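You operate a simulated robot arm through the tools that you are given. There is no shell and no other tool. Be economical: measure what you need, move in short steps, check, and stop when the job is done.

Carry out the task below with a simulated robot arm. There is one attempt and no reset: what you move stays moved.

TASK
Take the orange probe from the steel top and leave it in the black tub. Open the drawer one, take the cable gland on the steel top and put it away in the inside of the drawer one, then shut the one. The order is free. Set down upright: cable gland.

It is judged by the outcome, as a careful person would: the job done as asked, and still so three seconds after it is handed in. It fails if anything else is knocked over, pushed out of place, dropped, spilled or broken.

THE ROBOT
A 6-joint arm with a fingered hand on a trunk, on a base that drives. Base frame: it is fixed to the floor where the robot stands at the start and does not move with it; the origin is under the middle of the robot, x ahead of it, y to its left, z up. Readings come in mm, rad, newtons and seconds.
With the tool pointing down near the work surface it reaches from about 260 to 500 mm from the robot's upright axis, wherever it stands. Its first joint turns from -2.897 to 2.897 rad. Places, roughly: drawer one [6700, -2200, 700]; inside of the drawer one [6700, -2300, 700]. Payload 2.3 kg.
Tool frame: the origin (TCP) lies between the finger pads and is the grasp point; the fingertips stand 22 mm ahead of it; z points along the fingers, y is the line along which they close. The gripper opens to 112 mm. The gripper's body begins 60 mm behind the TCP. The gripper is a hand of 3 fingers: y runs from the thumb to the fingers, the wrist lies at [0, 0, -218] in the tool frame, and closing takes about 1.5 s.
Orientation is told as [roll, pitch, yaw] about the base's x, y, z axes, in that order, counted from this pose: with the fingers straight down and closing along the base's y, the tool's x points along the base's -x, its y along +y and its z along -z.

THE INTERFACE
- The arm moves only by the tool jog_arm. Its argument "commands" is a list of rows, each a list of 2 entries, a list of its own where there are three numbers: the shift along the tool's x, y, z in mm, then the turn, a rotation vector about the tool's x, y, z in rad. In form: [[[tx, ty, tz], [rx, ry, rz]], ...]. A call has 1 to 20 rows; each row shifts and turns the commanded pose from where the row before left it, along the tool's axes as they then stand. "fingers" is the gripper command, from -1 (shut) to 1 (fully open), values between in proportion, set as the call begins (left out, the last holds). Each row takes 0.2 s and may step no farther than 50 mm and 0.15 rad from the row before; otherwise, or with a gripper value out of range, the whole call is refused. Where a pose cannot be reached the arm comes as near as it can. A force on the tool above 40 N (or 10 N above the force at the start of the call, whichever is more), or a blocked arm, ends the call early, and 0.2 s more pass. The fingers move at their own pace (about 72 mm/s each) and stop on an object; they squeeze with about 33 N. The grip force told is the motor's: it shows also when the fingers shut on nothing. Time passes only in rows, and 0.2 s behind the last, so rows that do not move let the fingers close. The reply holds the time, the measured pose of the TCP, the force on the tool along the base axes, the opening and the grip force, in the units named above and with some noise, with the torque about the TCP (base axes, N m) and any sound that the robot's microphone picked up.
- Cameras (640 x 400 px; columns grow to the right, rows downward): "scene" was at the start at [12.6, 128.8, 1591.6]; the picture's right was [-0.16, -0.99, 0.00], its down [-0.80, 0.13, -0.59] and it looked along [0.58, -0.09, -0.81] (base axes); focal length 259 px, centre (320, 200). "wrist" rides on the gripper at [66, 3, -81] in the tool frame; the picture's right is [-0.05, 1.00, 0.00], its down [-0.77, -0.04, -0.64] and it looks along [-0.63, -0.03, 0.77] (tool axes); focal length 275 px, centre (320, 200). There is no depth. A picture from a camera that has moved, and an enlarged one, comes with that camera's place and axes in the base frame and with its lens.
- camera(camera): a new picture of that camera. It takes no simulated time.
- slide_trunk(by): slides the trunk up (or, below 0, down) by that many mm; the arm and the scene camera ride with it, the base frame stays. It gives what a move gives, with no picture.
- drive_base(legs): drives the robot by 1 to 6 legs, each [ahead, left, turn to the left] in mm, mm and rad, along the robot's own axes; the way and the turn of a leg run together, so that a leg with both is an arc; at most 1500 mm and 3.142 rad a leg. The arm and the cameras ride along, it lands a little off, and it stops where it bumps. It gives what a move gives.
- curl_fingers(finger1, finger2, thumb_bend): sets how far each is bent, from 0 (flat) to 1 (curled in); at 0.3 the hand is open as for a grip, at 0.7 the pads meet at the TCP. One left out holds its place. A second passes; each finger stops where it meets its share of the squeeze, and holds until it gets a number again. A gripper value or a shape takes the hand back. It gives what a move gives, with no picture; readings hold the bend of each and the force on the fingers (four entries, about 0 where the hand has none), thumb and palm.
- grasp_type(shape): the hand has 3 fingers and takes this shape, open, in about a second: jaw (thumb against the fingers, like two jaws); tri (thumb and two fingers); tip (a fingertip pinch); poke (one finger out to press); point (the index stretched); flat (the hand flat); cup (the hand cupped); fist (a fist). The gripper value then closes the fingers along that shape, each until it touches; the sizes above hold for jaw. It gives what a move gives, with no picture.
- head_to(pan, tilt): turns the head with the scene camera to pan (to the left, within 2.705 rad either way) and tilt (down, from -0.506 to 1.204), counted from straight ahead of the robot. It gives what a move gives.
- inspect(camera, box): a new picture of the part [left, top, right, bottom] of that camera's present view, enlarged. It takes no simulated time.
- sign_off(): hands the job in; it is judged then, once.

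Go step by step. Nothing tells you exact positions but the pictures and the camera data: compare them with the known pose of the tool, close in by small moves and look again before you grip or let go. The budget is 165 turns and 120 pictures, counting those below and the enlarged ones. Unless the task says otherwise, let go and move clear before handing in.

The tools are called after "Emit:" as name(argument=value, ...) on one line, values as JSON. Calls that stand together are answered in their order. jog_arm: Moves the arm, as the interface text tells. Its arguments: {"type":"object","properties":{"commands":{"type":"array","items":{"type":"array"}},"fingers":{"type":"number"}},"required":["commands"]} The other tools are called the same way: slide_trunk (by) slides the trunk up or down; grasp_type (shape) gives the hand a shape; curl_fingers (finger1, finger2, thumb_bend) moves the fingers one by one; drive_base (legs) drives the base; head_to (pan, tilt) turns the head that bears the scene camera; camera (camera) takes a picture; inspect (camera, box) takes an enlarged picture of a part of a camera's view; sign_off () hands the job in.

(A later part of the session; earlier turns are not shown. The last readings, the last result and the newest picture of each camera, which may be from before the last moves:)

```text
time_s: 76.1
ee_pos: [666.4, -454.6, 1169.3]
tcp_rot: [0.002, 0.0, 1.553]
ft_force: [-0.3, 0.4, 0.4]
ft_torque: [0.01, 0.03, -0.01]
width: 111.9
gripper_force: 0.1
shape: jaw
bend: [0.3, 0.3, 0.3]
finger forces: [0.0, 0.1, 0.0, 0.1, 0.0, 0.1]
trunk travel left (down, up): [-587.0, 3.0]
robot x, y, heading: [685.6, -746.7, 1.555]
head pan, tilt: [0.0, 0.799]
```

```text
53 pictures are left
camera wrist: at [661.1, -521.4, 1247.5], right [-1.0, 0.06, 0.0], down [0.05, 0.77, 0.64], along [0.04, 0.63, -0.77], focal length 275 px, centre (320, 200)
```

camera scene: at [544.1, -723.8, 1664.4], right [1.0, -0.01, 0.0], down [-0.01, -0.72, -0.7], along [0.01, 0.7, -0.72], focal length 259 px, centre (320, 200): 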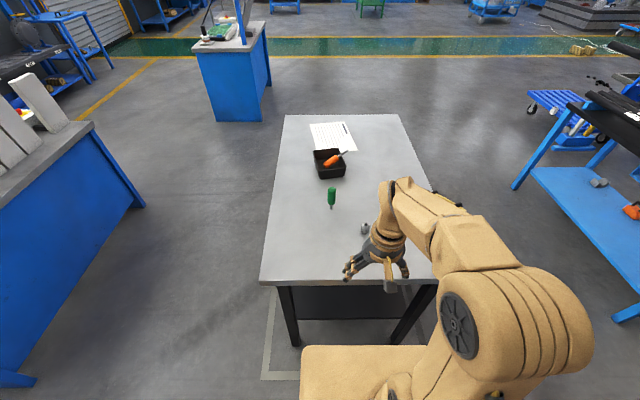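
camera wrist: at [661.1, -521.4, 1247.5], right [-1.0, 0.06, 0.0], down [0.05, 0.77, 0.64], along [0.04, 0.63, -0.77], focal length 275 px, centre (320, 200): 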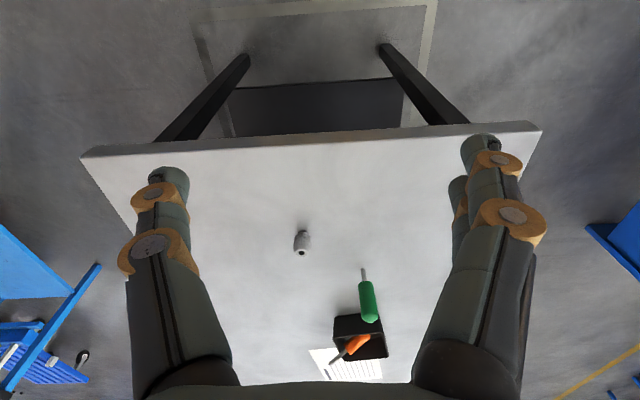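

Gland confirmed near (725, -138). Driving closer to the table side.

Emit:
drive_base(legs=[[0, -30, 0], [170, 0, 0]])

Emit:
inspect(camera="wrist", box=[220, 100, 420, 225])

Emit:
inspect(camera="scene", box=[300, 200, 440, 300])

```text
time_s: 78.0
ee_pos: [698.1, -282.2, 1169.1]
tcp_rot: [0.003, 0.0, 1.555]
ft_force: [-0.8, 0.7, 0.4]
ft_torque: [0.0, 0.0, 0.0]
width: 111.8
gripper_force: 0.2
shape: jaw
bend: [0.3, 0.3, 0.3]
finger forces: [0.1, 0.1, 0.1, 0.0, 0.1, 0.0]
trunk travel left (down, up): [-587.0, 3.0]
robot x, y, heading: [717.1, -576.5, 1.556]
head pan, tilt: [0.0, 0.799]
```

```text
3.20 times, centred on (320, 162) of wrist
camera zoom: at [692.7, -349.2, 1247.4], right [-1.0, 0.06, 0.0], down [0.05, 0.77, 0.64], along [0.04, 0.63, -0.77], focal length 881 px, centre (320, 320)
```

zoom: 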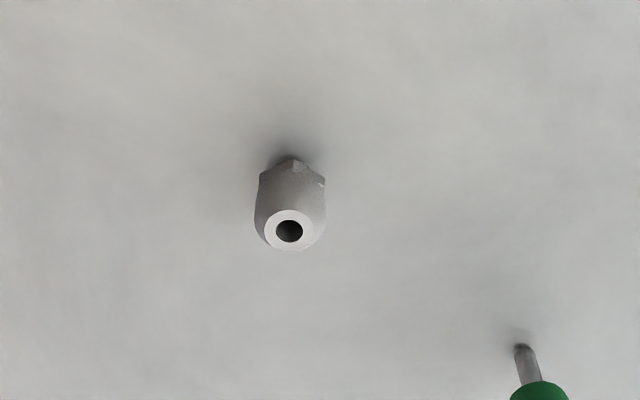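

```text
4.00 times, centred on (370, 250) of scene
camera zoom: at [576.3, -551.6, 1664.4], right [1.0, -0.01, 0.0], down [-0.01, -0.72, -0.7], along [0.01, 0.7, -0.72], focal length 1037 px, centre (120, 0)
```

zoom: 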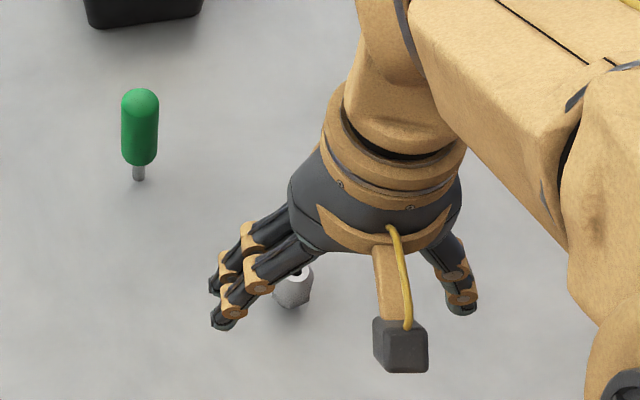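

Gland stands upright at about (720, -135), z 875–925. I'll move above it.

Emit:
jog_arm(commands=[[[-37, -5, 0], [0, 0, 0]], [[-37, -5, 0], [0, 0, 0]], [[-37, -5, 0], [0, 0, 0]], [[-36, -5, 0], [0, 0, 0]], [[0, 0, 45], [0, 0, 0]], [[0, 0, 45], [0, 0, 0]], [[0, 0, 45], [0, 0, 0]], [[0, 0, 40], [0, 0, 0]], [[0, 0, 0], [0, 0, 0]]])

Emit:
camera(camera="wrist")

Emit:
inspect(camera="scene", box=[300, 200, 440, 300])

```text
time_s: 80.0
ee_pos: [722.6, -134.8, 994.7]
tcp_rot: [0.001, 0.0, 1.554]
ft_force: [0.5, -0.2, -0.6]
ft_torque: [0.03, 0.01, -0.01]
width: 111.9
gripper_force: 0.1
shape: jaw
bend: [0.3, 0.3, 0.3]
finger forces: [0.1, 0.0, 0.0, 0.0, 0.0, 0.0]
trunk travel left (down, up): [-587.0, 3.0]
robot x, y, heading: [717.2, -574.5, 1.556]
head pan, tilt: [0.0, 0.799]
```

```text
50 pictures are left
camera wrist: at [717.2, -202.4, 1073.7], right [-1.0, 0.06, 0.0], down [0.05, 0.77, 0.64], along [0.04, 0.64, -0.77], focal length 275 px, centre (320, 200)
```

wrist: 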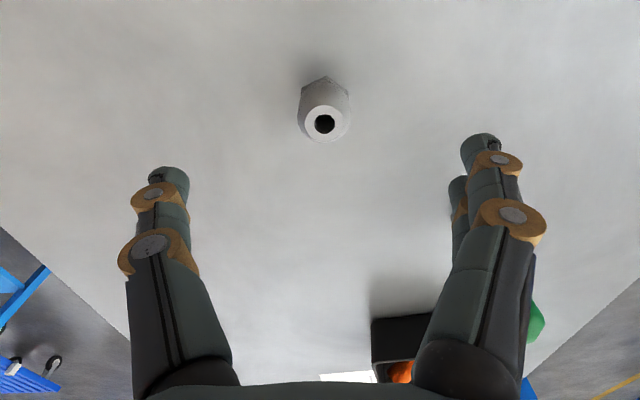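

```text
4.00 times, centred on (370, 250) of scene
camera zoom: at [576.0, -552.7, 1664.4], right [1.0, -0.01, 0.0], down [-0.01, -0.72, -0.7], along [0.01, 0.7, -0.72], focal length 1037 px, centre (120, 0)
```

zoom: 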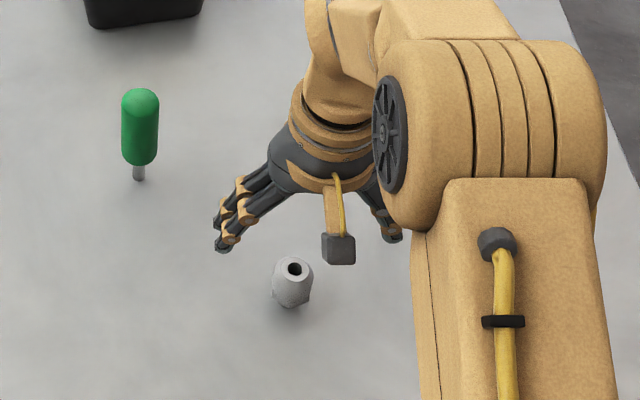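

Nearly centred. Small correction, then descend to z≈910.

Emit:
jog_arm(commands=[[[1.5, 3.5, 30], [0, 0, 0]], [[0, 0, 30], [0, 0, 0]], [[0, 0, 24], [0, 0, 0]], [[0, 0, 0], [0, 0, 0]]], fingers=0.3)

Emit:
camera(camera="wrist")

```text
time_s: 81.0
ee_pos: [716.8, -137.2, 910.8]
tcp_rot: [0.002, 0.0, 1.555]
ft_force: [0.2, -0.9, -0.2]
ft_torque: [-0.03, -0.01, 0.01]
width: 73.2
gripper_force: 0.1
shape: jaw
bend: [0.7, 0.7, 0.67]
finger forces: [0.0, 0.0, 0.1, 0.0, 0.0, 0.1]
trunk travel left (down, up): [-587.0, 3.0]
robot x, y, heading: [719.5, -569.5, 1.559]
head pan, tilt: [0.0, 0.799]
```

```text
48 pictures are left
camera wrist: at [712.2, -205.0, 988.6], right [-1.0, 0.06, 0.0], down [0.05, 0.77, 0.64], along [0.04, 0.64, -0.77], focal length 275 px, centre (320, 200)
```

wrist: 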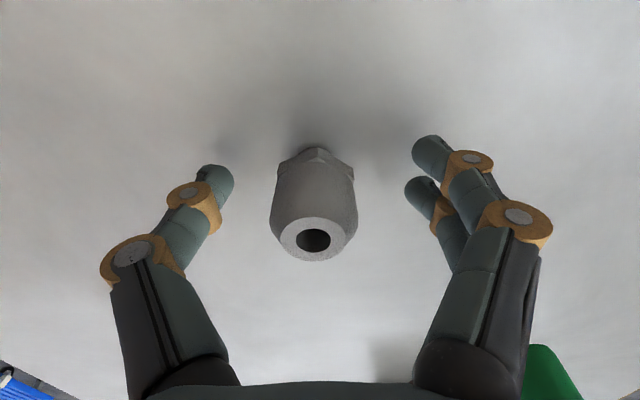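

Well centred. Closing.

Emit:
jog_arm(commands=[[[0, 0, 0], [0, 0, 0]], [[0, 0, 0], [0, 0, 0]], [[0, 0, 0], [0, 0, 0]], [[0, 0, 0], [0, 0, 0]], [[0, 0, 0], [0, 0, 0]], [[0, 0, 0], [0, 0, 0]]], fingers=-1)

Emit:
camera(camera="wrist")

```text
time_s: 82.4
ee_pos: [716.3, -137.8, 909.3]
tcp_rot: [0.001, 0.001, 1.554]
ft_force: [-0.1, 0.6, -0.9]
ft_torque: [0.0, -0.02, 0.02]
width: 24.3
gripper_force: 33.0
shape: jaw
bend: [0.73, 0.73, 0.7]
finger forces: [15.6, 16.0, 0.0, 0.0, 26.2, 0.0]
trunk travel left (down, up): [-587.0, 3.0]
robot x, y, heading: [714.9, -574.9, 1.56]
head pan, tilt: [0.0, 0.799]
```

```text
47 pictures are left
camera wrist: at [712.2, -204.9, 988.7], right [-1.0, 0.06, 0.0], down [0.05, 0.77, 0.64], along [0.04, 0.63, -0.77], focal length 275 px, centre (320, 200)
```

wrist: 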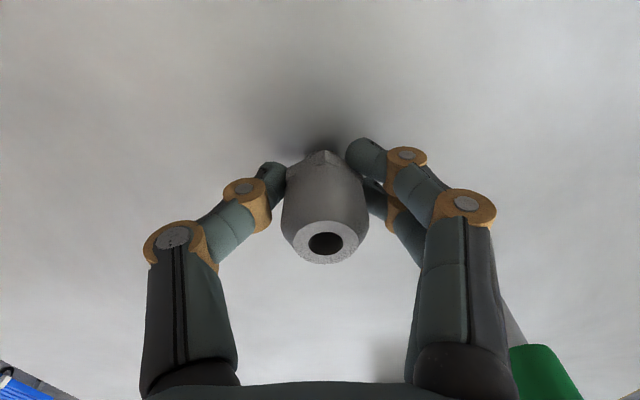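

The gland is gripped. I'll lift it, retract it, then back away from the table and drive down the aisle toward the drawer bench.

Emit:
jog_arm(commands=[[[0, 0, -20], [0, 0, 0]], [[0, 0, -40], [0, 0, 0]], [[0, 0, -45], [0, 0, 0]], [[0, 0, -45], [0, 0, 0]], [[40, 0, -20], [0, 0, 0]], [[45, 0, 0], [0, 0, 0]], [[45, 0, 0], [0, 0, 0]], [[0, 0, 0], [0, 0, 0]]])

Emit:
drive_base(legs=[[-275, 0, 0], [0, 0, -1.556], [1500, 0, 0], [1500, 0, 0], [1500, 0, 0]])

Emit:
head_to(pan=-0.6, tilt=0.4)

Emit:
camera(camera="scene")

```text
time_s: 84.2
ee_pos: [713.7, -270.0, 1082.2]
tcp_rot: [0.003, 0.0, 1.554]
ft_force: [-0.4, 0.1, -1.1]
ft_torque: [-0.02, 0.03, -0.05]
width: 23.4
gripper_force: 33.1
shape: jaw
bend: [0.73, 0.73, 0.7]
finger forces: [16.6, 18.8, 0.0, 0.0, 25.8, 0.0]
trunk travel left (down, up): [-587.0, 3.0]
robot x, y, heading: [715.1, -571.5, 1.562]
head pan, tilt: [0.0, 0.799]
```

```text
time_s: 111.1
ee_pos: [5535.6, -702.5, 1082.4]
tcp_rot: [0.001, -0.001, 0.014]
ft_force: [-0.3, -0.3, -0.3]
ft_torque: [0.02, -0.03, 0.03]
width: 23.1
gripper_force: 33.0
shape: jaw
bend: [0.73, 0.73, 0.7]
finger forces: [15.4, 18.5, 0.0, 0.0, 25.9, 0.1]
trunk travel left (down, up): [-587.0, 3.0]
robot x, y, heading: [5228.7, -711.1, 0.011]
head pan, tilt: [0.0, 0.799]
```

```text
time_s: 112.1
ee_pos: [5534.9, -702.7, 1081.6]
tcp_rot: [0.002, -0.001, 0.014]
ft_force: [-0.3, 0.0, 0.4]
ft_torque: [-0.01, -0.03, 0.0]
width: 23.0
gripper_force: 33.1
shape: jaw
bend: [0.73, 0.73, 0.7]
finger forces: [15.4, 18.6, 0.0, 0.0, 25.9, 0.1]
trunk travel left (down, up): [-587.0, 3.0]
robot x, y, heading: [5232.6, -717.7, 0.014]
head pan, tilt: [-0.6, 0.4]
```

```text
46 pictures are left
camera scene: at [5246.3, -626.2, 1699.4], right [-0.55, -0.83, 0.0], down [-0.33, 0.21, -0.92], along [0.77, -0.51, -0.39], focal length 259 px, centre (320, 200)
```

scene: 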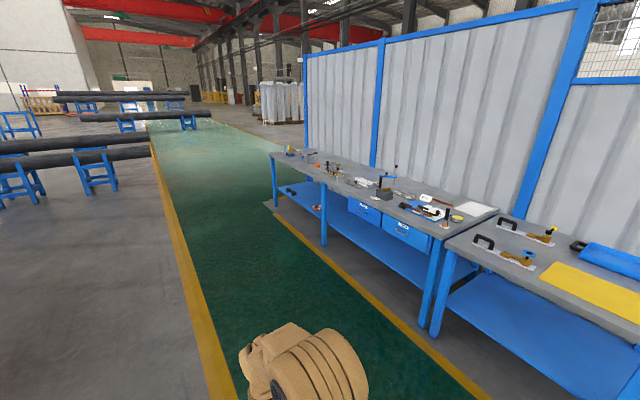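

I see the two drawers under the bench. I'll zoom to read their labels and handles.

Emit:
inspect(camera="scene", box=[320, 170, 480, 270])

```text
4.00 times, centred on (400, 220) of scene
camera zoom: at [5246.3, -626.2, 1699.4], right [-0.55, -0.83, 0.0], down [-0.33, 0.21, -0.92], along [0.77, -0.51, -0.39], focal length 1037 px, centre (0, 120)
```

zoom: 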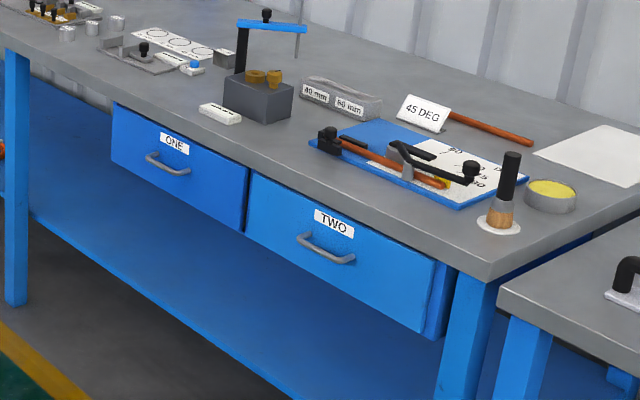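

Drawer "ONE" has a bar handle near (6735, -2050, 738), and there is free bench space above and right of it to park the gland. Driving in front of it.

Emit:
drive_base(legs=[[1400, 0, 0], [0, 0, -1.585], [700, 0, 0]])

Emit:
head_to(pan=0.0, tilt=0.75)

Emit:
camera(camera="scene")

Emit:
camera(camera="wrist")

```text
time_s: 126.4
ee_pos: [6633.3, -1712.0, 1080.9]
tcp_rot: [0.001, 0.0, -1.601]
ft_force: [-0.1, -1.1, -0.3]
ft_torque: [0.02, 0.02, 0.02]
width: 22.9
gripper_force: 32.6
shape: jaw
bend: [0.73, 0.73, 0.7]
finger forces: [14.2, 18.1, 0.1, 0.1, 26.0, 0.0]
trunk travel left (down, up): [-587.0, 3.0]
robot x, y, heading: [6631.4, -1406.7, -1.595]
head pan, tilt: [-0.6, 0.4]
```

```text
time_s: 127.4
ee_pos: [6632.5, -1712.3, 1081.9]
tcp_rot: [0.002, -0.001, -1.6]
ft_force: [-0.1, 0.1, -0.5]
ft_torque: [0.01, 0.01, -0.03]
width: 22.6
gripper_force: 32.3
shape: jaw
bend: [0.73, 0.73, 0.7]
finger forces: [14.2, 18.2, 0.1, 0.0, 26.0, 0.0]
trunk travel left (down, up): [-587.0, 3.0]
robot x, y, heading: [6635.1, -1407.8, -1.591]
head pan, tilt: [0.0, 0.75]
```

```text
44 pictures are left
camera scene: at [6774.5, -1433.8, 1668.4], right [-1.0, 0.03, 0.0], down [0.02, 0.68, -0.73], along [-0.02, -0.73, -0.68], focal length 259 px, centre (320, 200)
```

scene: 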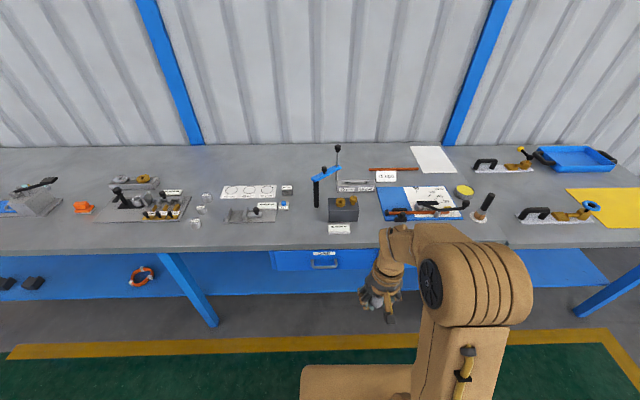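

```text
43 pictures are left
camera wrist: at [6636.1, -1646.4, 1160.9], right [1.0, -0.08, 0.0], down [-0.06, -0.77, 0.64], along [-0.05, -0.63, -0.77], focal length 275 px, centre (320, 200)
```

wrist: 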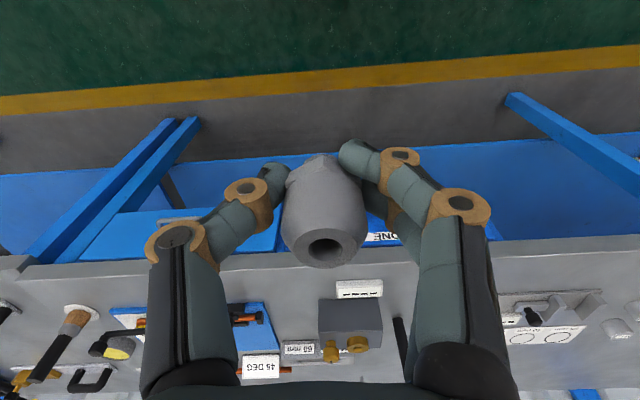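

Emit:
inspect(camera="scene", box=[240, 180, 400, 280])

```text
4.00 times, centred on (320, 230) of scene
camera zoom: at [6774.5, -1433.8, 1668.4], right [-1.0, 0.03, 0.0], down [0.02, 0.68, -0.73], along [-0.02, -0.73, -0.68], focal length 1037 px, centre (320, 80)
```

zoom: 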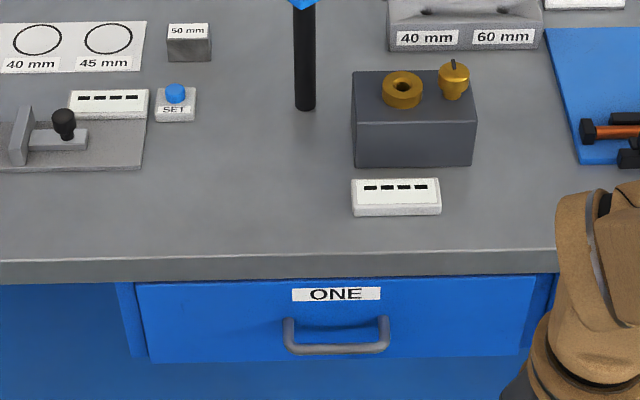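

Free spot to park the gland: about (6834, -2130), left of the grey block. Driving closer to reach it.

Emit:
drive_base(legs=[[0, 150, 0], [250, 0, 0.02]])

Emit:
camera(camera="wrist")

Emit:
camera(camera="scene")

```text
time_s: 130.2
ee_pos: [6782.0, -1961.8, 1081.6]
tcp_rot: [0.003, 0.0, -1.582]
ft_force: [-0.2, 0.4, 0.1]
ft_torque: [0.02, -0.01, -0.01]
width: 22.9
gripper_force: 32.9
shape: jaw
bend: [0.74, 0.73, 0.7]
finger forces: [14.2, 18.4, 0.0, 0.0, 25.9, 0.0]
trunk travel left (down, up): [-587.0, 3.0]
robot x, y, heading: [6778.6, -1658.0, -1.58]
head pan, tilt: [0.0, 0.75]
```

```text
41 pictures are left
camera wrist: at [6785.1, -1896.0, 1160.9], right [1.0, -0.06, 0.0], down [-0.05, -0.77, 0.64], along [-0.03, -0.63, -0.77], focal length 275 px, centre (320, 200)
```

wrist: 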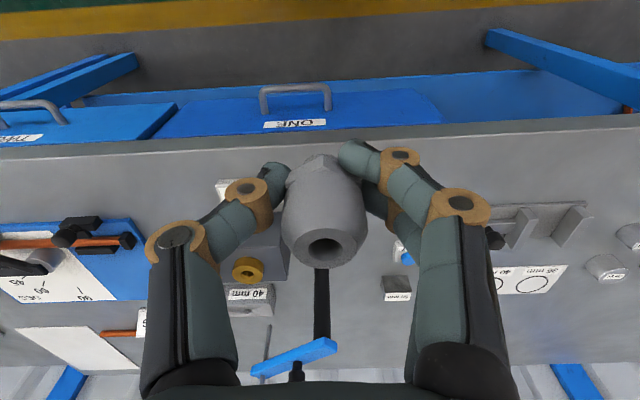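

```text
40 pictures are left
camera scene: at [6919.6, -1681.0, 1668.4], right [-1.0, 0.01, 0.0], down [0.01, 0.68, -0.73], along [-0.01, -0.73, -0.68], focal length 259 px, centre (320, 200)
```

scene: 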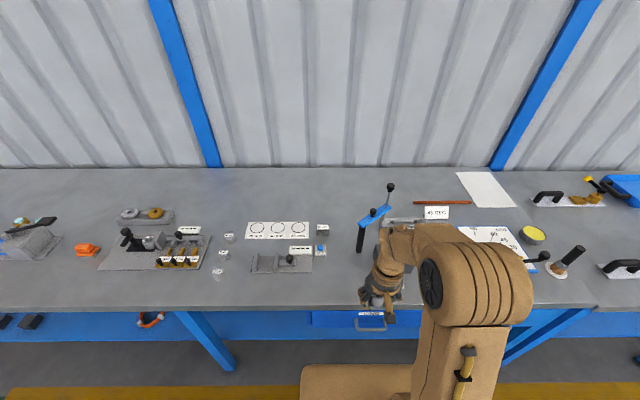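

Bench top is at z≈830 with its front edge near y≈-2080. I'll move over the free spot (6834, -2130) and lower partway.

Emit:
jog_arm(commands=[[[-40, 13, 0], [0, 0, 0]], [[-40, 13, 0], [0, 0, 0]], [[-44, 13, 0], [0, 0, 0]], [[-44, 13, 0], [0, 0, 0]], [[0, 0, 40], [0, 0, 0]], [[0, 0, 40], [0, 0, 0]], [[0, 0, 40], [0, 0, 0]], [[0, 0, 0], [0, 0, 0]]])

Emit:
camera(camera="wrist")

Emit:
inspect(camera="scene", box=[260, 220, 420, 320])

```text
time_s: 132.0
ee_pos: [6836.3, -2128.3, 961.7]
tcp_rot: [0.001, 0.001, -1.583]
ft_force: [0.1, -0.4, -1.5]
ft_torque: [-0.01, 0.0, 0.01]
width: 22.4
gripper_force: 33.2
shape: jaw
bend: [0.74, 0.73, 0.7]
finger forces: [14.1, 19.1, 0.0, 0.0, 26.0, 0.1]
trunk travel left (down, up): [-587.0, 3.0]
robot x, y, heading: [6779.2, -1652.2, -1.582]
head pan, tilt: [0.0, 0.75]
```

```text
39 pictures are left
camera wrist: at [6838.1, -2063.4, 1040.8], right [1.0, -0.06, 0.0], down [-0.05, -0.77, 0.64], along [-0.03, -0.64, -0.77], focal length 275 px, centre (320, 200)
```

wrist: 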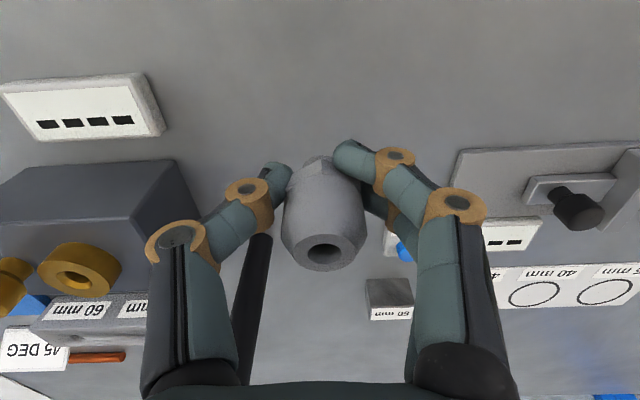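

```text
4.00 times, centred on (340, 270) of scene
camera zoom: at [6919.6, -1680.2, 1668.4], right [-1.0, 0.01, 0.0], down [0.01, 0.68, -0.73], along [-0.01, -0.73, -0.68], focal length 1037 px, centre (240, -80)
```

zoom: 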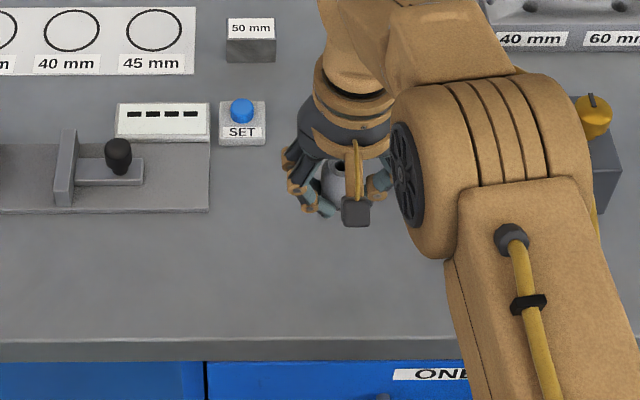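

The spot is clear. Lowering with force watch.

Emit:
jog_arm(commands=[[[0, 0, 40], [0, 0, 0]], [[0, 0, 30], [0, 0, 0]], [[0, 0, 0], [0, 0, 0]]])

Emit:
jog_arm(commands=[[[0, 0, 4], [0, 0, 0]], [[0, 0, 4], [0, 0, 0]], [[0, 0, 3], [0, 0, 0]], [[0, 0, 0], [0, 0, 0]]])

Emit:
jog_arm(commands=[[[0, 0, 3], [0, 0, 0]], [[0, 0, 0], [0, 0, 0]]])

Emit:
jog_arm(commands=[[[0, 0, 3], [0, 0, 0]], [[0, 0, 0], [0, 0, 0]]])

```text
time_s: 132.8
ee_pos: [6831.7, -2130.3, 891.6]
tcp_rot: [0.003, 0.0, -1.582]
ft_force: [-0.5, -0.1, -0.4]
ft_torque: [0.01, 0.01, 0.0]
width: 22.4
gripper_force: 33.3
shape: jaw
bend: [0.74, 0.73, 0.7]
finger forces: [14.1, 19.3, 0.1, 0.0, 26.0, 0.0]
trunk travel left (down, up): [-587.0, 3.0]
robot x, y, heading: [6777.5, -1656.1, -1.573]
head pan, tilt: [0.0, 0.75]
```

```text
time_s: 133.8
ee_pos: [6832.9, -2128.5, 880.0]
tcp_rot: [0.002, 0.0, -1.583]
ft_force: [0.8, 0.1, -0.1]
ft_torque: [-0.01, 0.01, -0.02]
width: 22.5
gripper_force: 33.3
shape: jaw
bend: [0.74, 0.73, 0.7]
finger forces: [14.1, 19.5, 0.1, 0.0, 25.9, 0.0]
trunk travel left (down, up): [-587.0, 3.0]
robot x, y, heading: [6775.2, -1656.0, -1.579]
head pan, tilt: [0.0, 0.75]
```

```text
time_s: 134.4
ee_pos: [6832.5, -2127.9, 878.2]
tcp_rot: [0.002, 0.0, -1.58]
ft_force: [0.5, 0.3, 2.0]
ft_torque: [-0.04, -0.02, -0.01]
width: 22.2
gripper_force: 33.2
shape: jaw
bend: [0.74, 0.73, 0.71]
finger forces: [14.8, 19.2, 0.1, 0.1, 27.5, 0.1]
trunk travel left (down, up): [-587.0, 3.0]
robot x, y, heading: [6779.7, -1656.3, -1.58]
head pan, tilt: [0.0, 0.75]
```

```text
time_s: 135.0
ee_pos: [6833.2, -2128.1, 874.3]
tcp_rot: [0.002, 0.0, -1.581]
ft_force: [0.4, 0.2, 0.4]
ft_torque: [-0.05, 0.0, 0.0]
width: 19.7
gripper_force: 33.3
shape: jaw
bend: [0.76, 0.74, 0.73]
finger forces: [8.7, 19.7, 0.0, 0.0, 24.7, 0.0]
trunk travel left (down, up): [-587.0, 3.0]
robot x, y, heading: [6782.0, -1656.8, -1.579]
head pan, tilt: [0.0, 0.75]
```

Emit:
camera(camera="wrist")

Emit:
inspect(camera="scene", box=[290, 230, 390, 310])

```text
37 pictures are left
camera wrist: at [6836.0, -2063.8, 953.4], right [1.0, -0.06, 0.0], down [-0.05, -0.77, 0.64], along [-0.03, -0.64, -0.77], focal length 275 px, centre (320, 200)
```

wrist: 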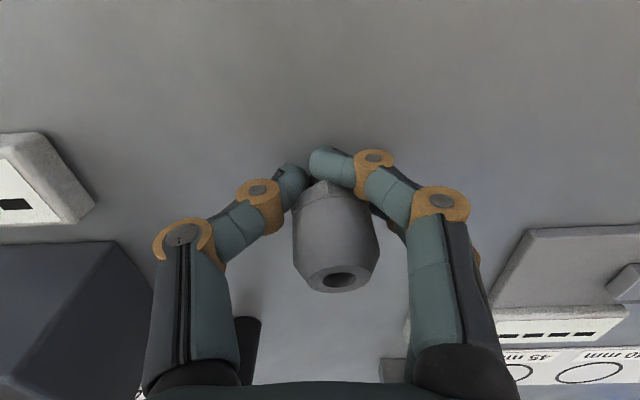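

```text
5.00 times, centred on (340, 270) of scene
camera zoom: at [6919.6, -1680.0, 1668.3], right [-1.0, 0.01, 0.0], down [0.01, 0.68, -0.73], along [-0.01, -0.73, -0.68], focal length 1296 px, centre (220, -150)
```

zoom: 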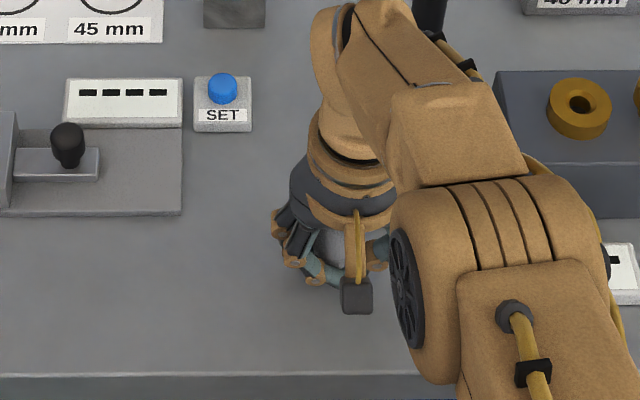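

The gland touches the bench; it slid slightly in the fingers but is upright. I'll release it here.

Emit:
jog_arm(commands=[[[0, 0, 0], [0, 0, 0]], [[0, 0, 0], [0, 0, 0]], [[0, 0, 0], [0, 0, 0]], [[0, 0, 0], [0, 0, 0]], [[0, 0, 0], [0, 0, 0]]], fingers=0.3)

Emit:
camera(camera="wrist")

```text
time_s: 136.2
ee_pos: [6832.0, -2129.6, 875.1]
tcp_rot: [0.002, 0.0, -1.582]
ft_force: [0.1, -1.4, 0.6]
ft_torque: [-0.01, -0.01, 0.01]
width: 72.6
gripper_force: 0.1
shape: jaw
bend: [0.7, 0.7, 0.67]
finger forces: [0.0, 0.1, 0.0, 0.1, 0.0, 0.1]
trunk travel left (down, up): [-587.0, 3.0]
robot x, y, heading: [6785.1, -1650.8, -1.571]
head pan, tilt: [0.0, 0.75]
```

```text
35 pictures are left
camera wrist: at [6836.0, -2064.0, 953.4], right [1.0, -0.06, 0.0], down [-0.05, -0.77, 0.64], along [-0.03, -0.64, -0.77], focal length 275 px, centre (320, 200)
```

wrist: 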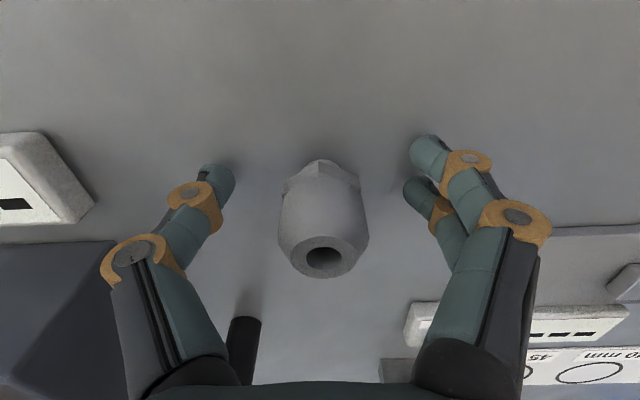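

The gland stands upright on the bench at about (6834, -2139). Now I'll rise, retract, back off and lower the trunk for the drawer handle.

Emit:
jog_arm(commands=[[[0, 0, -30], [0, 0, 0]], [[0, 0, -40], [0, 0, 0]], [[0, 0, -40], [0, 0, 0]], [[20, 0, -40], [0, 0, 0]], [[40, -10, -25], [0, 0, 0]], [[40, -10, -25], [0, 0, 0]], [[40, -10, 0], [0, 0, 0]], [[40, -20, 0], [0, 0, 0]], [[0, 0, 0], [0, 0, 0]]], fingers=1)

Emit:
drive_base(legs=[[-200, 0, 0], [0, -40, 0.01]])

Emit:
slide_trunk(by=-330)

Emit:
camera(camera="wrist")

Emit:
camera(camera="scene")

```text
time_s: 138.2
ee_pos: [6781.0, -1946.5, 1073.2]
tcp_rot: [0.002, 0.0, -1.582]
ft_force: [0.0, -0.2, 0.3]
ft_torque: [-0.01, 0.0, -0.01]
width: 111.9
gripper_force: 0.0
shape: jaw
bend: [0.3, 0.3, 0.3]
finger forces: [0.0, 0.0, 0.0, 0.1, 0.0, 0.0]
trunk travel left (down, up): [-587.0, 3.0]
robot x, y, heading: [6780.1, -1655.2, -1.577]
head pan, tilt: [0.0, 0.75]
```

```text
time_s: 140.2
ee_pos: [6746.0, -1749.2, 1072.5]
tcp_rot: [0.004, 0.001, -1.564]
ft_force: [-0.2, 0.1, -0.5]
ft_torque: [0.0, 0.01, 0.02]
width: 111.9
gripper_force: 0.1
shape: jaw
bend: [0.3, 0.3, 0.3]
finger forces: [0.0, 0.0, 0.1, 0.1, 0.0, 0.0]
trunk travel left (down, up): [-587.0, 3.0]
robot x, y, heading: [6741.4, -1457.7, -1.561]
head pan, tilt: [0.0, 0.75]
```

```text
time_s: 143.5
ee_pos: [6747.5, -1750.3, 742.4]
tcp_rot: [0.002, 0.0, -1.565]
ft_force: [0.2, -0.2, -0.3]
ft_torque: [-0.01, -0.04, -0.01]
width: 111.6
gripper_force: 0.0
shape: jaw
bend: [0.3, 0.3, 0.3]
finger forces: [0.0, 0.0, 0.1, 0.0, 0.1, 0.1]
trunk travel left (down, up): [-257.0, 333.0]
robot x, y, heading: [6738.3, -1457.6, -1.561]
head pan, tilt: [0.0, 0.75]
```

```text
34 pictures are left
camera wrist: at [6749.3, -1684.7, 821.3], right [1.0, -0.04, 0.0], down [-0.03, -0.77, 0.64], along [-0.02, -0.64, -0.77], focal length 275 px, centre (320, 200)
```

wrist: 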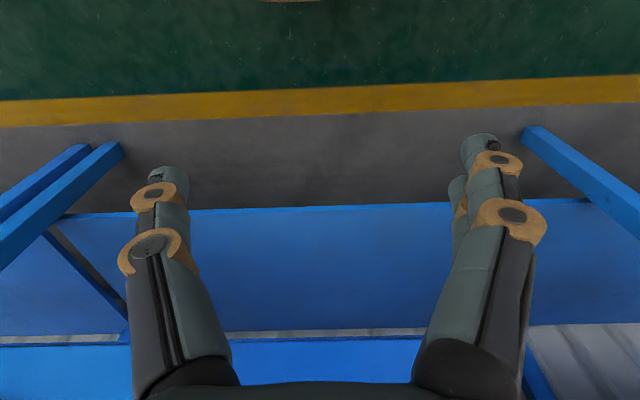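

```text
33 pictures are left
camera scene: at [6881.1, -1481.4, 1338.4], right [-1.0, -0.01, 0.0], down [-0.01, 0.68, -0.73], along [0.01, -0.73, -0.68], focal length 259 px, centre (320, 200)
```

scene: 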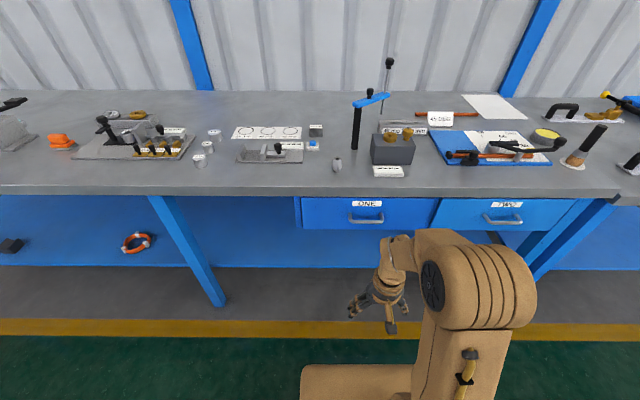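

Handle estimated near (6744, -2035, 728). I'll now pitch the hand to point horizontally at the drawer while moving forward.

Emit:
jog_arm(commands=[[[-18, 0, 0], [0, -0.143, 0]], [[-17.8, 0, 2.6], [0, -0.143, 0]], [[-17.3, 0, 5.1], [0, -0.143, 0]], [[-16.4, 0, 7.5], [0, -0.143, 0]], [[-15.1, 0, 9.7], [0, -0.143, 0]], [[-13.6, 0, 11.8], [0, -0.143, 0]], [[-11.8, 0, 13.6], [0, -0.143, 0]], [[-9.7, 0, 15.1], [0, -0.143, 0]], [[-7.4, 0, 16.4], [0, -0.143, 0]], [[-5, 0, 17.3], [0, -0.143, 0]], [[-2.5, 0, 17.8], [0, -0.14, 0]], [[0, 0, 0], [0, 0, 0]]])

```text
time_s: 146.1
ee_pos: [6750.5, -1956.8, 742.2]
tcp_rot: [1.582, -1.568, 3.136]
ft_force: [-0.5, 1.1, 0.7]
ft_torque: [-0.04, 0.01, 0.0]
width: 112.0
gripper_force: 0.1
shape: jaw
bend: [0.3, 0.3, 0.3]
finger forces: [0.0, 0.0, 0.1, 0.0, 0.0, 0.0]
out of reach, approached as far as the arm can: row 5, 6
trunk travel left (down, up): [-257.0, 333.0]
robot x, y, heading: [6742.5, -1454.7, -1.563]
head pan, tilt: [0.0, 0.75]
```

Horizontal pose reached. Now rolling 90° so the fingers close vertically.

Emit:
jog_arm(commands=[[[0, 0, 0], [0, 0, 0.143]], [[0, 0, 0], [0, 0, 0.143]], [[0, 0, 0], [0, 0, 0.143]], [[0, 0, 0], [0, 0, 0.143]], [[0, 0, 0], [0, 0, 0.143]], [[0, 0, 0], [0, 0, 0.143]], [[0, 0, 0], [0, 0, 0.143]], [[0, 0, 0], [0, 0, 0.143]], [[0, 0, 0], [0, 0, 0.143]], [[0, 0, 0], [0, 0, 0.143]], [[0, 0, 0], [0, 0, 0.14]], [[0, 0, 0], [0, 0, 0]]])

Emit:
camera(camera="wrist")

Emit:
inspect(camera="scene", box=[280, 180, 460, 340])

```text
time_s: 148.7
ee_pos: [6749.9, -1955.4, 741.7]
tcp_rot: [1.57, 0.006, -3.136]
ft_force: [-0.6, -0.2, -0.4]
ft_torque: [0.01, -0.01, 0.01]
width: 112.2
gripper_force: 0.1
shape: jaw
bend: [0.3, 0.3, 0.3]
finger forces: [0.1, 0.1, 0.0, 0.1, 0.0, 0.0]
trunk travel left (down, up): [-257.0, 333.0]
robot x, y, heading: [6742.9, -1456.0, -1.56]
head pan, tilt: [0.0, 0.75]
```

```text
32 pictures are left
camera wrist: at [6814.1, -1876.1, 743.7], right [-0.05, 0.0, 1.0], down [-0.77, 0.63, -0.04], along [-0.63, -0.78, -0.03], focal length 275 px, centre (320, 200)
```

wrist: 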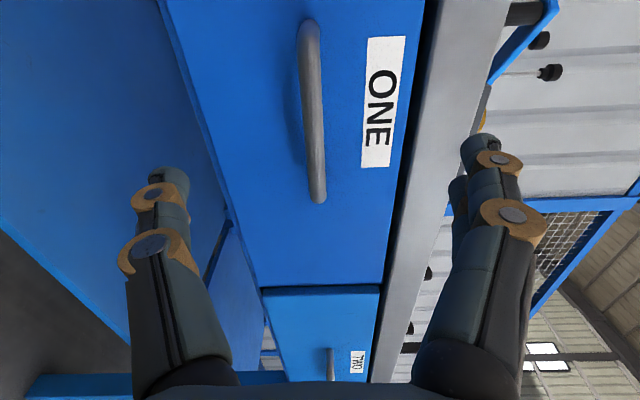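

```text
2.50 times, centred on (370, 260) of scene
camera zoom: at [6881.2, -1481.5, 1338.4], right [-1.0, -0.01, 0.0], down [-0.01, 0.68, -0.73], along [0.01, -0.73, -0.68], focal length 648 px, centre (195, 50)
```

zoom: 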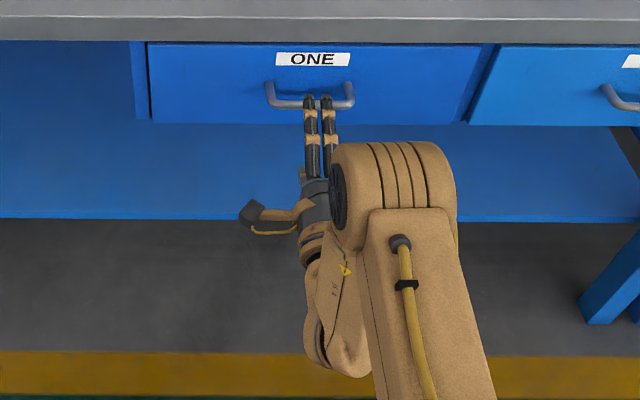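

The bar is horizontal at about z 737, right ahead. Advancing with a slight downward correction.

Emit:
jog_arm(commands=[[[0, -4, 25], [0, 0, 0]], [[0, 0, 25], [0, 0, 0]], [[0, 0, 10], [0, 0, 0]], [[0, 0, 0], [0, 0, 0]]], fingers=0.6)

Emit:
camera(camera="wrist")

```text
time_s: 149.7
ee_pos: [6749.8, -2015.9, 736.8]
tcp_rot: [1.569, 0.0, -3.137]
ft_force: [-1.1, 0.1, -0.7]
ft_torque: [0.01, -0.01, -0.01]
width: 89.7
gripper_force: 0.0
shape: jaw
bend: [0.59, 0.59, 0.55]
finger forces: [0.1, 0.0, 0.0, 0.1, 0.0, 0.1]
trunk travel left (down, up): [-257.0, 333.0]
robot x, y, heading: [6736.1, -1460.1, -1.565]
head pan, tilt: [0.0, 0.75]
```

```text
30 pictures are left
camera wrist: at [6814.4, -1936.6, 738.7], right [-0.05, 0.0, 1.0], down [-0.77, 0.63, -0.04], along [-0.63, -0.78, -0.03], focal length 275 px, centre (320, 200)
```

wrist: 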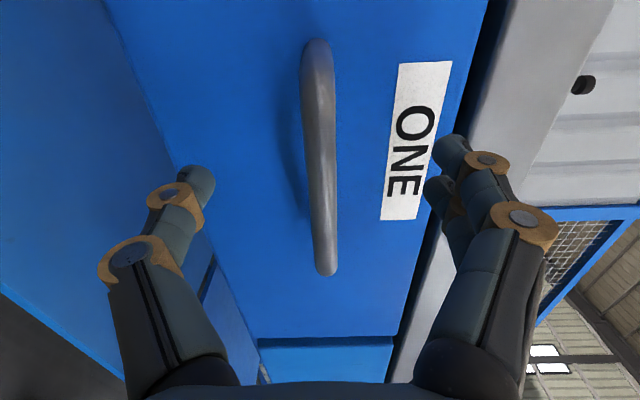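

Bar is about 14 mm ahead of the TCP and well aligned. Advance and close on it.

Emit:
jog_arm(commands=[[[0, 0, 8], [0, 0, 0]], [[0, 0, 5], [0, 0, 0]], [[0, 0, 0], [0, 0, 0]]])

Emit:
jog_arm(commands=[[[0, 0, 0], [0, 0, 0]], [[0, 0, 0], [0, 0, 0]], [[0, 0, 0], [0, 0, 0]], [[0, 0, 0], [0, 0, 0]], [[0, 0, 0], [0, 0, 0]], [[0, 0, 0], [0, 0, 0]], [[0, 0, 0], [0, 0, 0]]], fingers=-1)

Emit:
camera(camera="wrist")

```text
time_s: 150.5
ee_pos: [6748.5, -2029.2, 737.2]
tcp_rot: [1.569, 0.002, -3.136]
ft_force: [0.1, 0.3, -0.5]
ft_torque: [-0.01, -0.01, -0.01]
width: 89.8
gripper_force: 0.1
shape: jaw
bend: [0.59, 0.59, 0.55]
finger forces: [0.0, 0.0, 0.0, 0.1, 0.1, 0.1]
trunk travel left (down, up): [-257.0, 333.0]
robot x, y, heading: [6739.4, -1462.8, -1.562]
head pan, tilt: [0.0, 0.75]
```

```text
time_s: 152.1
ee_pos: [6748.6, -2029.9, 736.5]
tcp_rot: [1.567, 0.003, -3.137]
ft_force: [-0.1, -2.2, -8.8]
ft_torque: [-0.07, 0.02, 0.01]
width: 0.1
gripper_force: 32.7
shape: jaw
bend: [0.69, 0.69, 0.77]
finger forces: [4.9, 4.9, 0.0, 0.1, 17.5, 0.1]
trunk travel left (down, up): [-257.0, 333.0]
robot x, y, heading: [6735.2, -1459.7, -1.558]
head pan, tilt: [0.0, 0.75]
```

```text
29 pictures are left
camera wrist: at [6814.1, -1950.0, 738.4], right [-0.05, 0.0, 1.0], down [-0.77, 0.63, -0.03], along [-0.63, -0.78, -0.03], focal length 275 px, centre (320, 200)
```

wrist: 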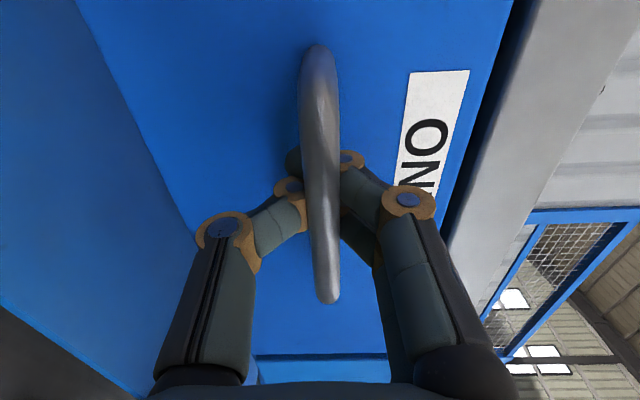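

The fingers wrap behind the bar. Pulling gently with the arm.

Emit:
jog_arm(commands=[[[0, 0, -10], [0, 0, 0]], [[0, 0, -15], [0, 0, 0]], [[0, 0, -15], [0, 0, 0]], [[0, 0, 0], [0, 0, 0]]])

Emit:
camera(camera="wrist")

```text
time_s: 153.1
ee_pos: [6750.2, -1988.9, 736.4]
tcp_rot: [1.565, 0.002, -3.137]
ft_force: [-1.7, -0.6, -13.4]
ft_torque: [-0.11, 0.03, 0.03]
width: 0.0
gripper_force: 33.5
shape: jaw
bend: [0.7, 0.7, 0.78]
finger forces: [4.0, 4.0, 0.0, 0.0, 19.3, 0.0]
trunk travel left (down, up): [-257.0, 333.0]
robot x, y, heading: [6738.2, -1457.9, -1.561]
head pan, tilt: [0.0, 0.75]
```

```text
28 pictures are left
camera wrist: at [6814.5, -1909.7, 739.1], right [-0.05, 0.0, 1.0], down [-0.77, 0.63, -0.03], along [-0.63, -0.77, -0.03], focal length 275 px, centre (320, 200)
```

wrist: 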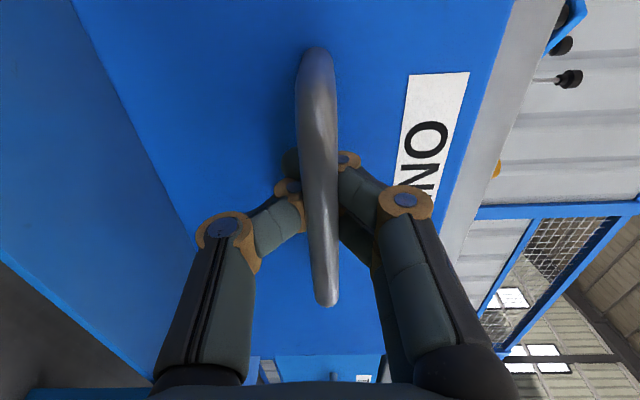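

The drawer is coming along. I'll pull the rest by backing the base.

Emit:
drive_base(legs=[[-120, 0, 0]])

Emit:
drive_base(legs=[[-60, 0, 0]])

Emit:
camera(camera="scene")

```text
time_s: 154.3
ee_pos: [6748.2, -1870.8, 739.7]
tcp_rot: [1.571, 0.001, -3.136]
ft_force: [0.5, 1.0, -1.0]
ft_torque: [-0.1, -0.01, 0.03]
width: 0.0
gripper_force: 33.2
shape: jaw
bend: [0.71, 0.71, 0.77]
finger forces: [0.0, 0.1, 0.0, 0.0, 3.4, 0.0]
trunk travel left (down, up): [-257.0, 333.0]
robot x, y, heading: [6739.4, -1340.0, -1.565]
head pan, tilt: [0.0, 0.75]
```

```text
time_s: 155.3
ee_pos: [6747.0, -1812.0, 739.2]
tcp_rot: [1.572, -0.001, -3.137]
ft_force: [-0.8, 0.9, -1.1]
ft_torque: [-0.07, 0.01, 0.01]
width: 0.0
gripper_force: 32.9
shape: jaw
bend: [0.71, 0.71, 0.77]
finger forces: [0.0, 0.0, 0.1, 0.0, 3.3, 0.0]
trunk travel left (down, up): [-257.0, 333.0]
robot x, y, heading: [6738.1, -1278.9, -1.559]
head pan, tilt: [0.0, 0.75]
```

```text
27 pictures are left
camera scene: at [6879.8, -1304.2, 1338.4], right [-1.0, -0.01, 0.0], down [0.0, 0.68, -0.73], along [0.0, -0.73, -0.68], focal length 259 px, centre (320, 200)
```

scene: 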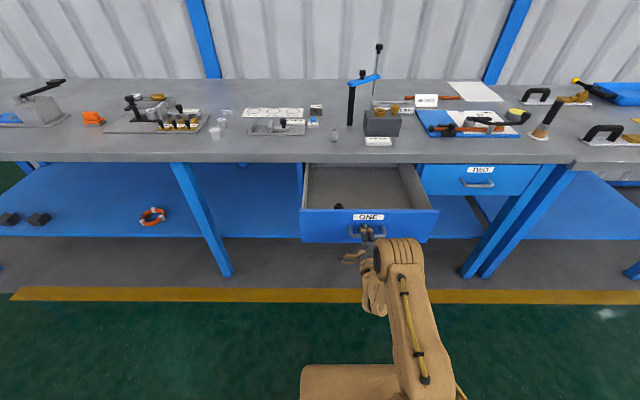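

The drawer is open about 215 mm. I'll zoom into its interior before releasing.

Emit:
inspect(camera="scene", box=[280, 140, 460, 260])

Emit:
jog_arm(commands=[[[0, 0, 0], [0, 0, 0]], [[0, 0, 0], [0, 0, 0]], [[0, 0, 0], [0, 0, 0]], [[0, 0, 0], [0, 0, 0]], [[0, 0, 0], [0, 0, 0]], [[0, 0, -20], [0, 0, 0]], [[0, 0, -30], [0, 0, 0]], [[0, 0, 0], [0, 0, 0]]], fingers=0.7)

```text
3.33 times, centred on (370, 200) of scene
camera zoom: at [6879.8, -1304.2, 1338.4], right [-1.0, -0.01, 0.0], down [0.0, 0.68, -0.73], along [0.0, -0.73, -0.68], focal length 864 px, centre (153, 200)
```

zoom: 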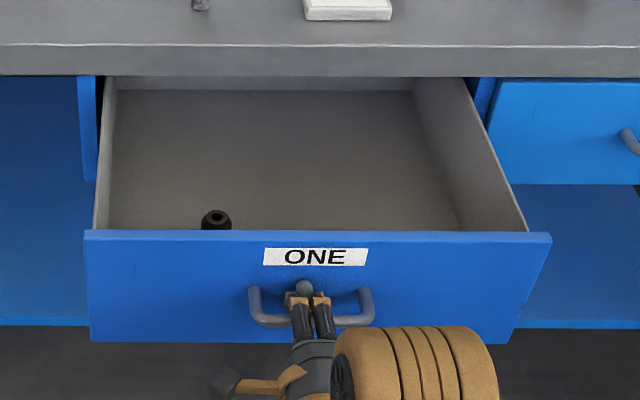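

```text
time_s: 157.1
ee_pos: [6747.0, -1762.3, 739.3]
tcp_rot: [1.573, 0.0, -3.138]
ft_force: [-0.6, -0.4, 0.3]
ft_torque: [0.0, 0.0, -0.03]
width: 95.1
gripper_force: 0.1
shape: jaw
bend: [0.54, 0.54, 0.5]
finger forces: [0.0, 0.0, 0.0, 0.0, 0.1, 0.1]
trunk travel left (down, up): [-257.0, 333.0]
robot x, y, heading: [6741.6, -1283.4, -1.564]
head pan, tilt: [0.0, 0.75]
```

There's a small black item in the drawer's front left, so I'll use the right/middle area. First I'll roll and pitch the hand back to pointing down while retracting.

Emit:
jog_arm(commands=[[[0, 0, 0], [0, 0, -0.143]], [[0, 0, 0], [0, 0, -0.143]], [[0, 0, 0], [0, 0, -0.143]], [[0, 0, 0], [0, 0, -0.143]], [[0, 0, 0], [0, 0, -0.143]], [[0, 0, 0], [0, 0, -0.143]], [[0, 0, 0], [0, 0, -0.143]], [[0, 0, 0], [0, 0, -0.143]], [[0, 0, 0], [0, 0, -0.143]], [[0, 0, 0], [0, 0, -0.143]], [[0, 0, 0], [0, 0, -0.14]]])

Emit:
jog_arm(commands=[[[0, 0, -18], [0, 0.143, 0]], [[2.6, 0, -17.8], [0, 0.143, 0]], [[5.1, 0, -17.3], [0, 0.143, 0]], [[7.5, 0, -16.4], [0, 0.143, 0]], [[9.7, 0, -15.1], [0, 0.143, 0]], [[11.8, 0, -13.6], [0, 0.143, 0]], [[13.6, 0, -11.8], [0, 0.143, 0]], [[15.1, 0, -9.7], [0, 0.143, 0]], [[16.4, 0, -7.5], [0, 0.143, 0]], [[17.3, 0, -5.1], [0, 0.143, 0]], [[10, 0, -2.6], [0, 0.14, 0]], [[0, 0, 0], [0, 0, 0]]])

Emit:
slide_trunk(by=118)

Emit:
jog_arm(commands=[[[0, 0, -45], [0, 0, 0]], [[0, 0, -45], [0, 0, 0]], [[0, 0, -45], [0, 0, 0]], [[0, 0, -45], [0, 0, 0]], [[0, 0, 0], [0, 0, 0]]], fingers=0.7)

```text
time_s: 159.5
ee_pos: [6747.7, -1761.3, 739.1]
tcp_rot: [-2.853, -1.567, 1.287]
ft_force: [-0.7, -0.3, 0.6]
ft_torque: [-0.01, 0.01, 0.0]
width: 95.0
gripper_force: 0.0
shape: jaw
bend: [0.54, 0.54, 0.5]
finger forces: [0.0, 0.1, 0.0, 0.0, 0.0, 0.0]
trunk travel left (down, up): [-257.0, 333.0]
robot x, y, heading: [6739.0, -1279.3, -1.566]
head pan, tilt: [0.0, 0.75]
```

```text
time_s: 162.1
ee_pos: [6744.9, -1592.6, 735.2]
tcp_rot: [0.001, -0.002, -1.569]
ft_force: [-0.6, -0.8, -0.3]
ft_torque: [0.01, 0.0, -0.02]
width: 95.1
gripper_force: 0.1
shape: jaw
bend: [0.54, 0.54, 0.5]
finger forces: [0.1, 0.0, 0.0, 0.0, 0.0, 0.0]
out of reach, approached as far as the arm can: row 4, 5, 8
trunk travel left (down, up): [-257.0, 333.0]
robot x, y, heading: [6739.7, -1279.0, -1.565]
head pan, tilt: [0.0, 0.75]
```

```text
time_s: 163.6
ee_pos: [6745.6, -1592.5, 854.3]
tcp_rot: [0.001, -0.001, -1.567]
ft_force: [-0.2, 0.7, 0.6]
ft_torque: [0.01, -0.02, -0.02]
width: 95.2
gripper_force: 0.0
shape: jaw
bend: [0.54, 0.54, 0.5]
finger forces: [0.1, 0.0, 0.0, 0.1, 0.1, 0.0]
trunk travel left (down, up): [-375.0, 215.0]
robot x, y, heading: [6736.2, -1280.2, -1.559]
head pan, tilt: [0.0, 0.75]
```

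```text
time_s: 164.8
ee_pos: [6747.0, -1592.7, 1032.8]
tcp_rot: [0.003, -0.003, -1.567]
ft_force: [-0.2, -0.4, -0.1]
ft_torque: [-0.01, 0.02, -0.01]
width: 94.7
gripper_force: 0.0
shape: jaw
bend: [0.54, 0.54, 0.5]
finger forces: [0.1, 0.0, 0.1, 0.0, 0.0, 0.0]
trunk travel left (down, up): [-375.0, 215.0]
robot x, y, heading: [6742.2, -1283.7, -1.565]
head pan, tilt: [0.0, 0.75]
```

Advancing partway, then checking the clearance between my platform and the open drawer.

Emit:
drive_base(legs=[[0, 50, 0], [220, 0, 0]])

Emit:
head_to(pan=0.3, tilt=1.15)

Emit:
camera(camera="scene")

```text
time_s: 167.0
ee_pos: [6798.3, -1814.0, 1031.4]
tcp_rot: [0.001, -0.002, -1.567]
ft_force: [-0.6, -1.3, 0.0]
ft_torque: [-0.02, 0.0, -0.02]
width: 95.1
gripper_force: 0.0
shape: jaw
bend: [0.54, 0.54, 0.5]
finger forces: [0.1, 0.1, 0.1, 0.1, 0.0, 0.0]
trunk travel left (down, up): [-375.0, 215.0]
robot x, y, heading: [6789.8, -1505.6, -1.562]
head pan, tilt: [0.0, 0.75]
```

```text
time_s: 167.9
ee_pos: [6798.4, -1813.7, 1032.6]
tcp_rot: [0.002, -0.001, -1.568]
ft_force: [-0.3, 0.4, 0.1]
ft_torque: [-0.01, 0.03, -0.01]
width: 95.3
gripper_force: 0.0
shape: jaw
bend: [0.54, 0.54, 0.5]
finger forces: [0.1, 0.0, 0.0, 0.1, 0.0, 0.0]
trunk travel left (down, up): [-375.0, 215.0]
robot x, y, heading: [6789.6, -1499.6, -1.566]
head pan, tilt: [0.3, 1.15]
```

```text
25 pictures are left
camera scene: at [6949.5, -1499.1, 1427.6], right [-0.95, -0.3, 0.0], down [-0.27, 0.87, -0.41], along [0.12, -0.39, -0.91], focal length 259 px, centre (320, 200)
```

scene: 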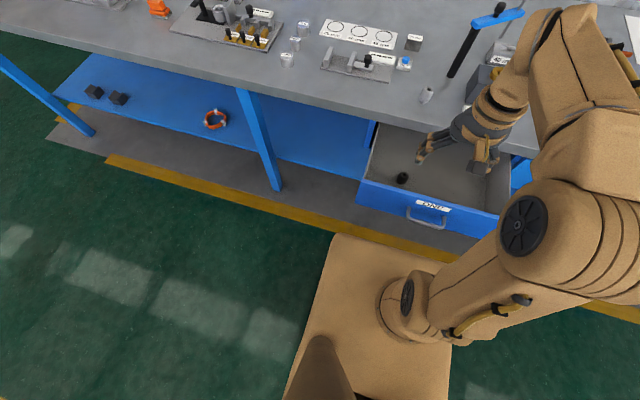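

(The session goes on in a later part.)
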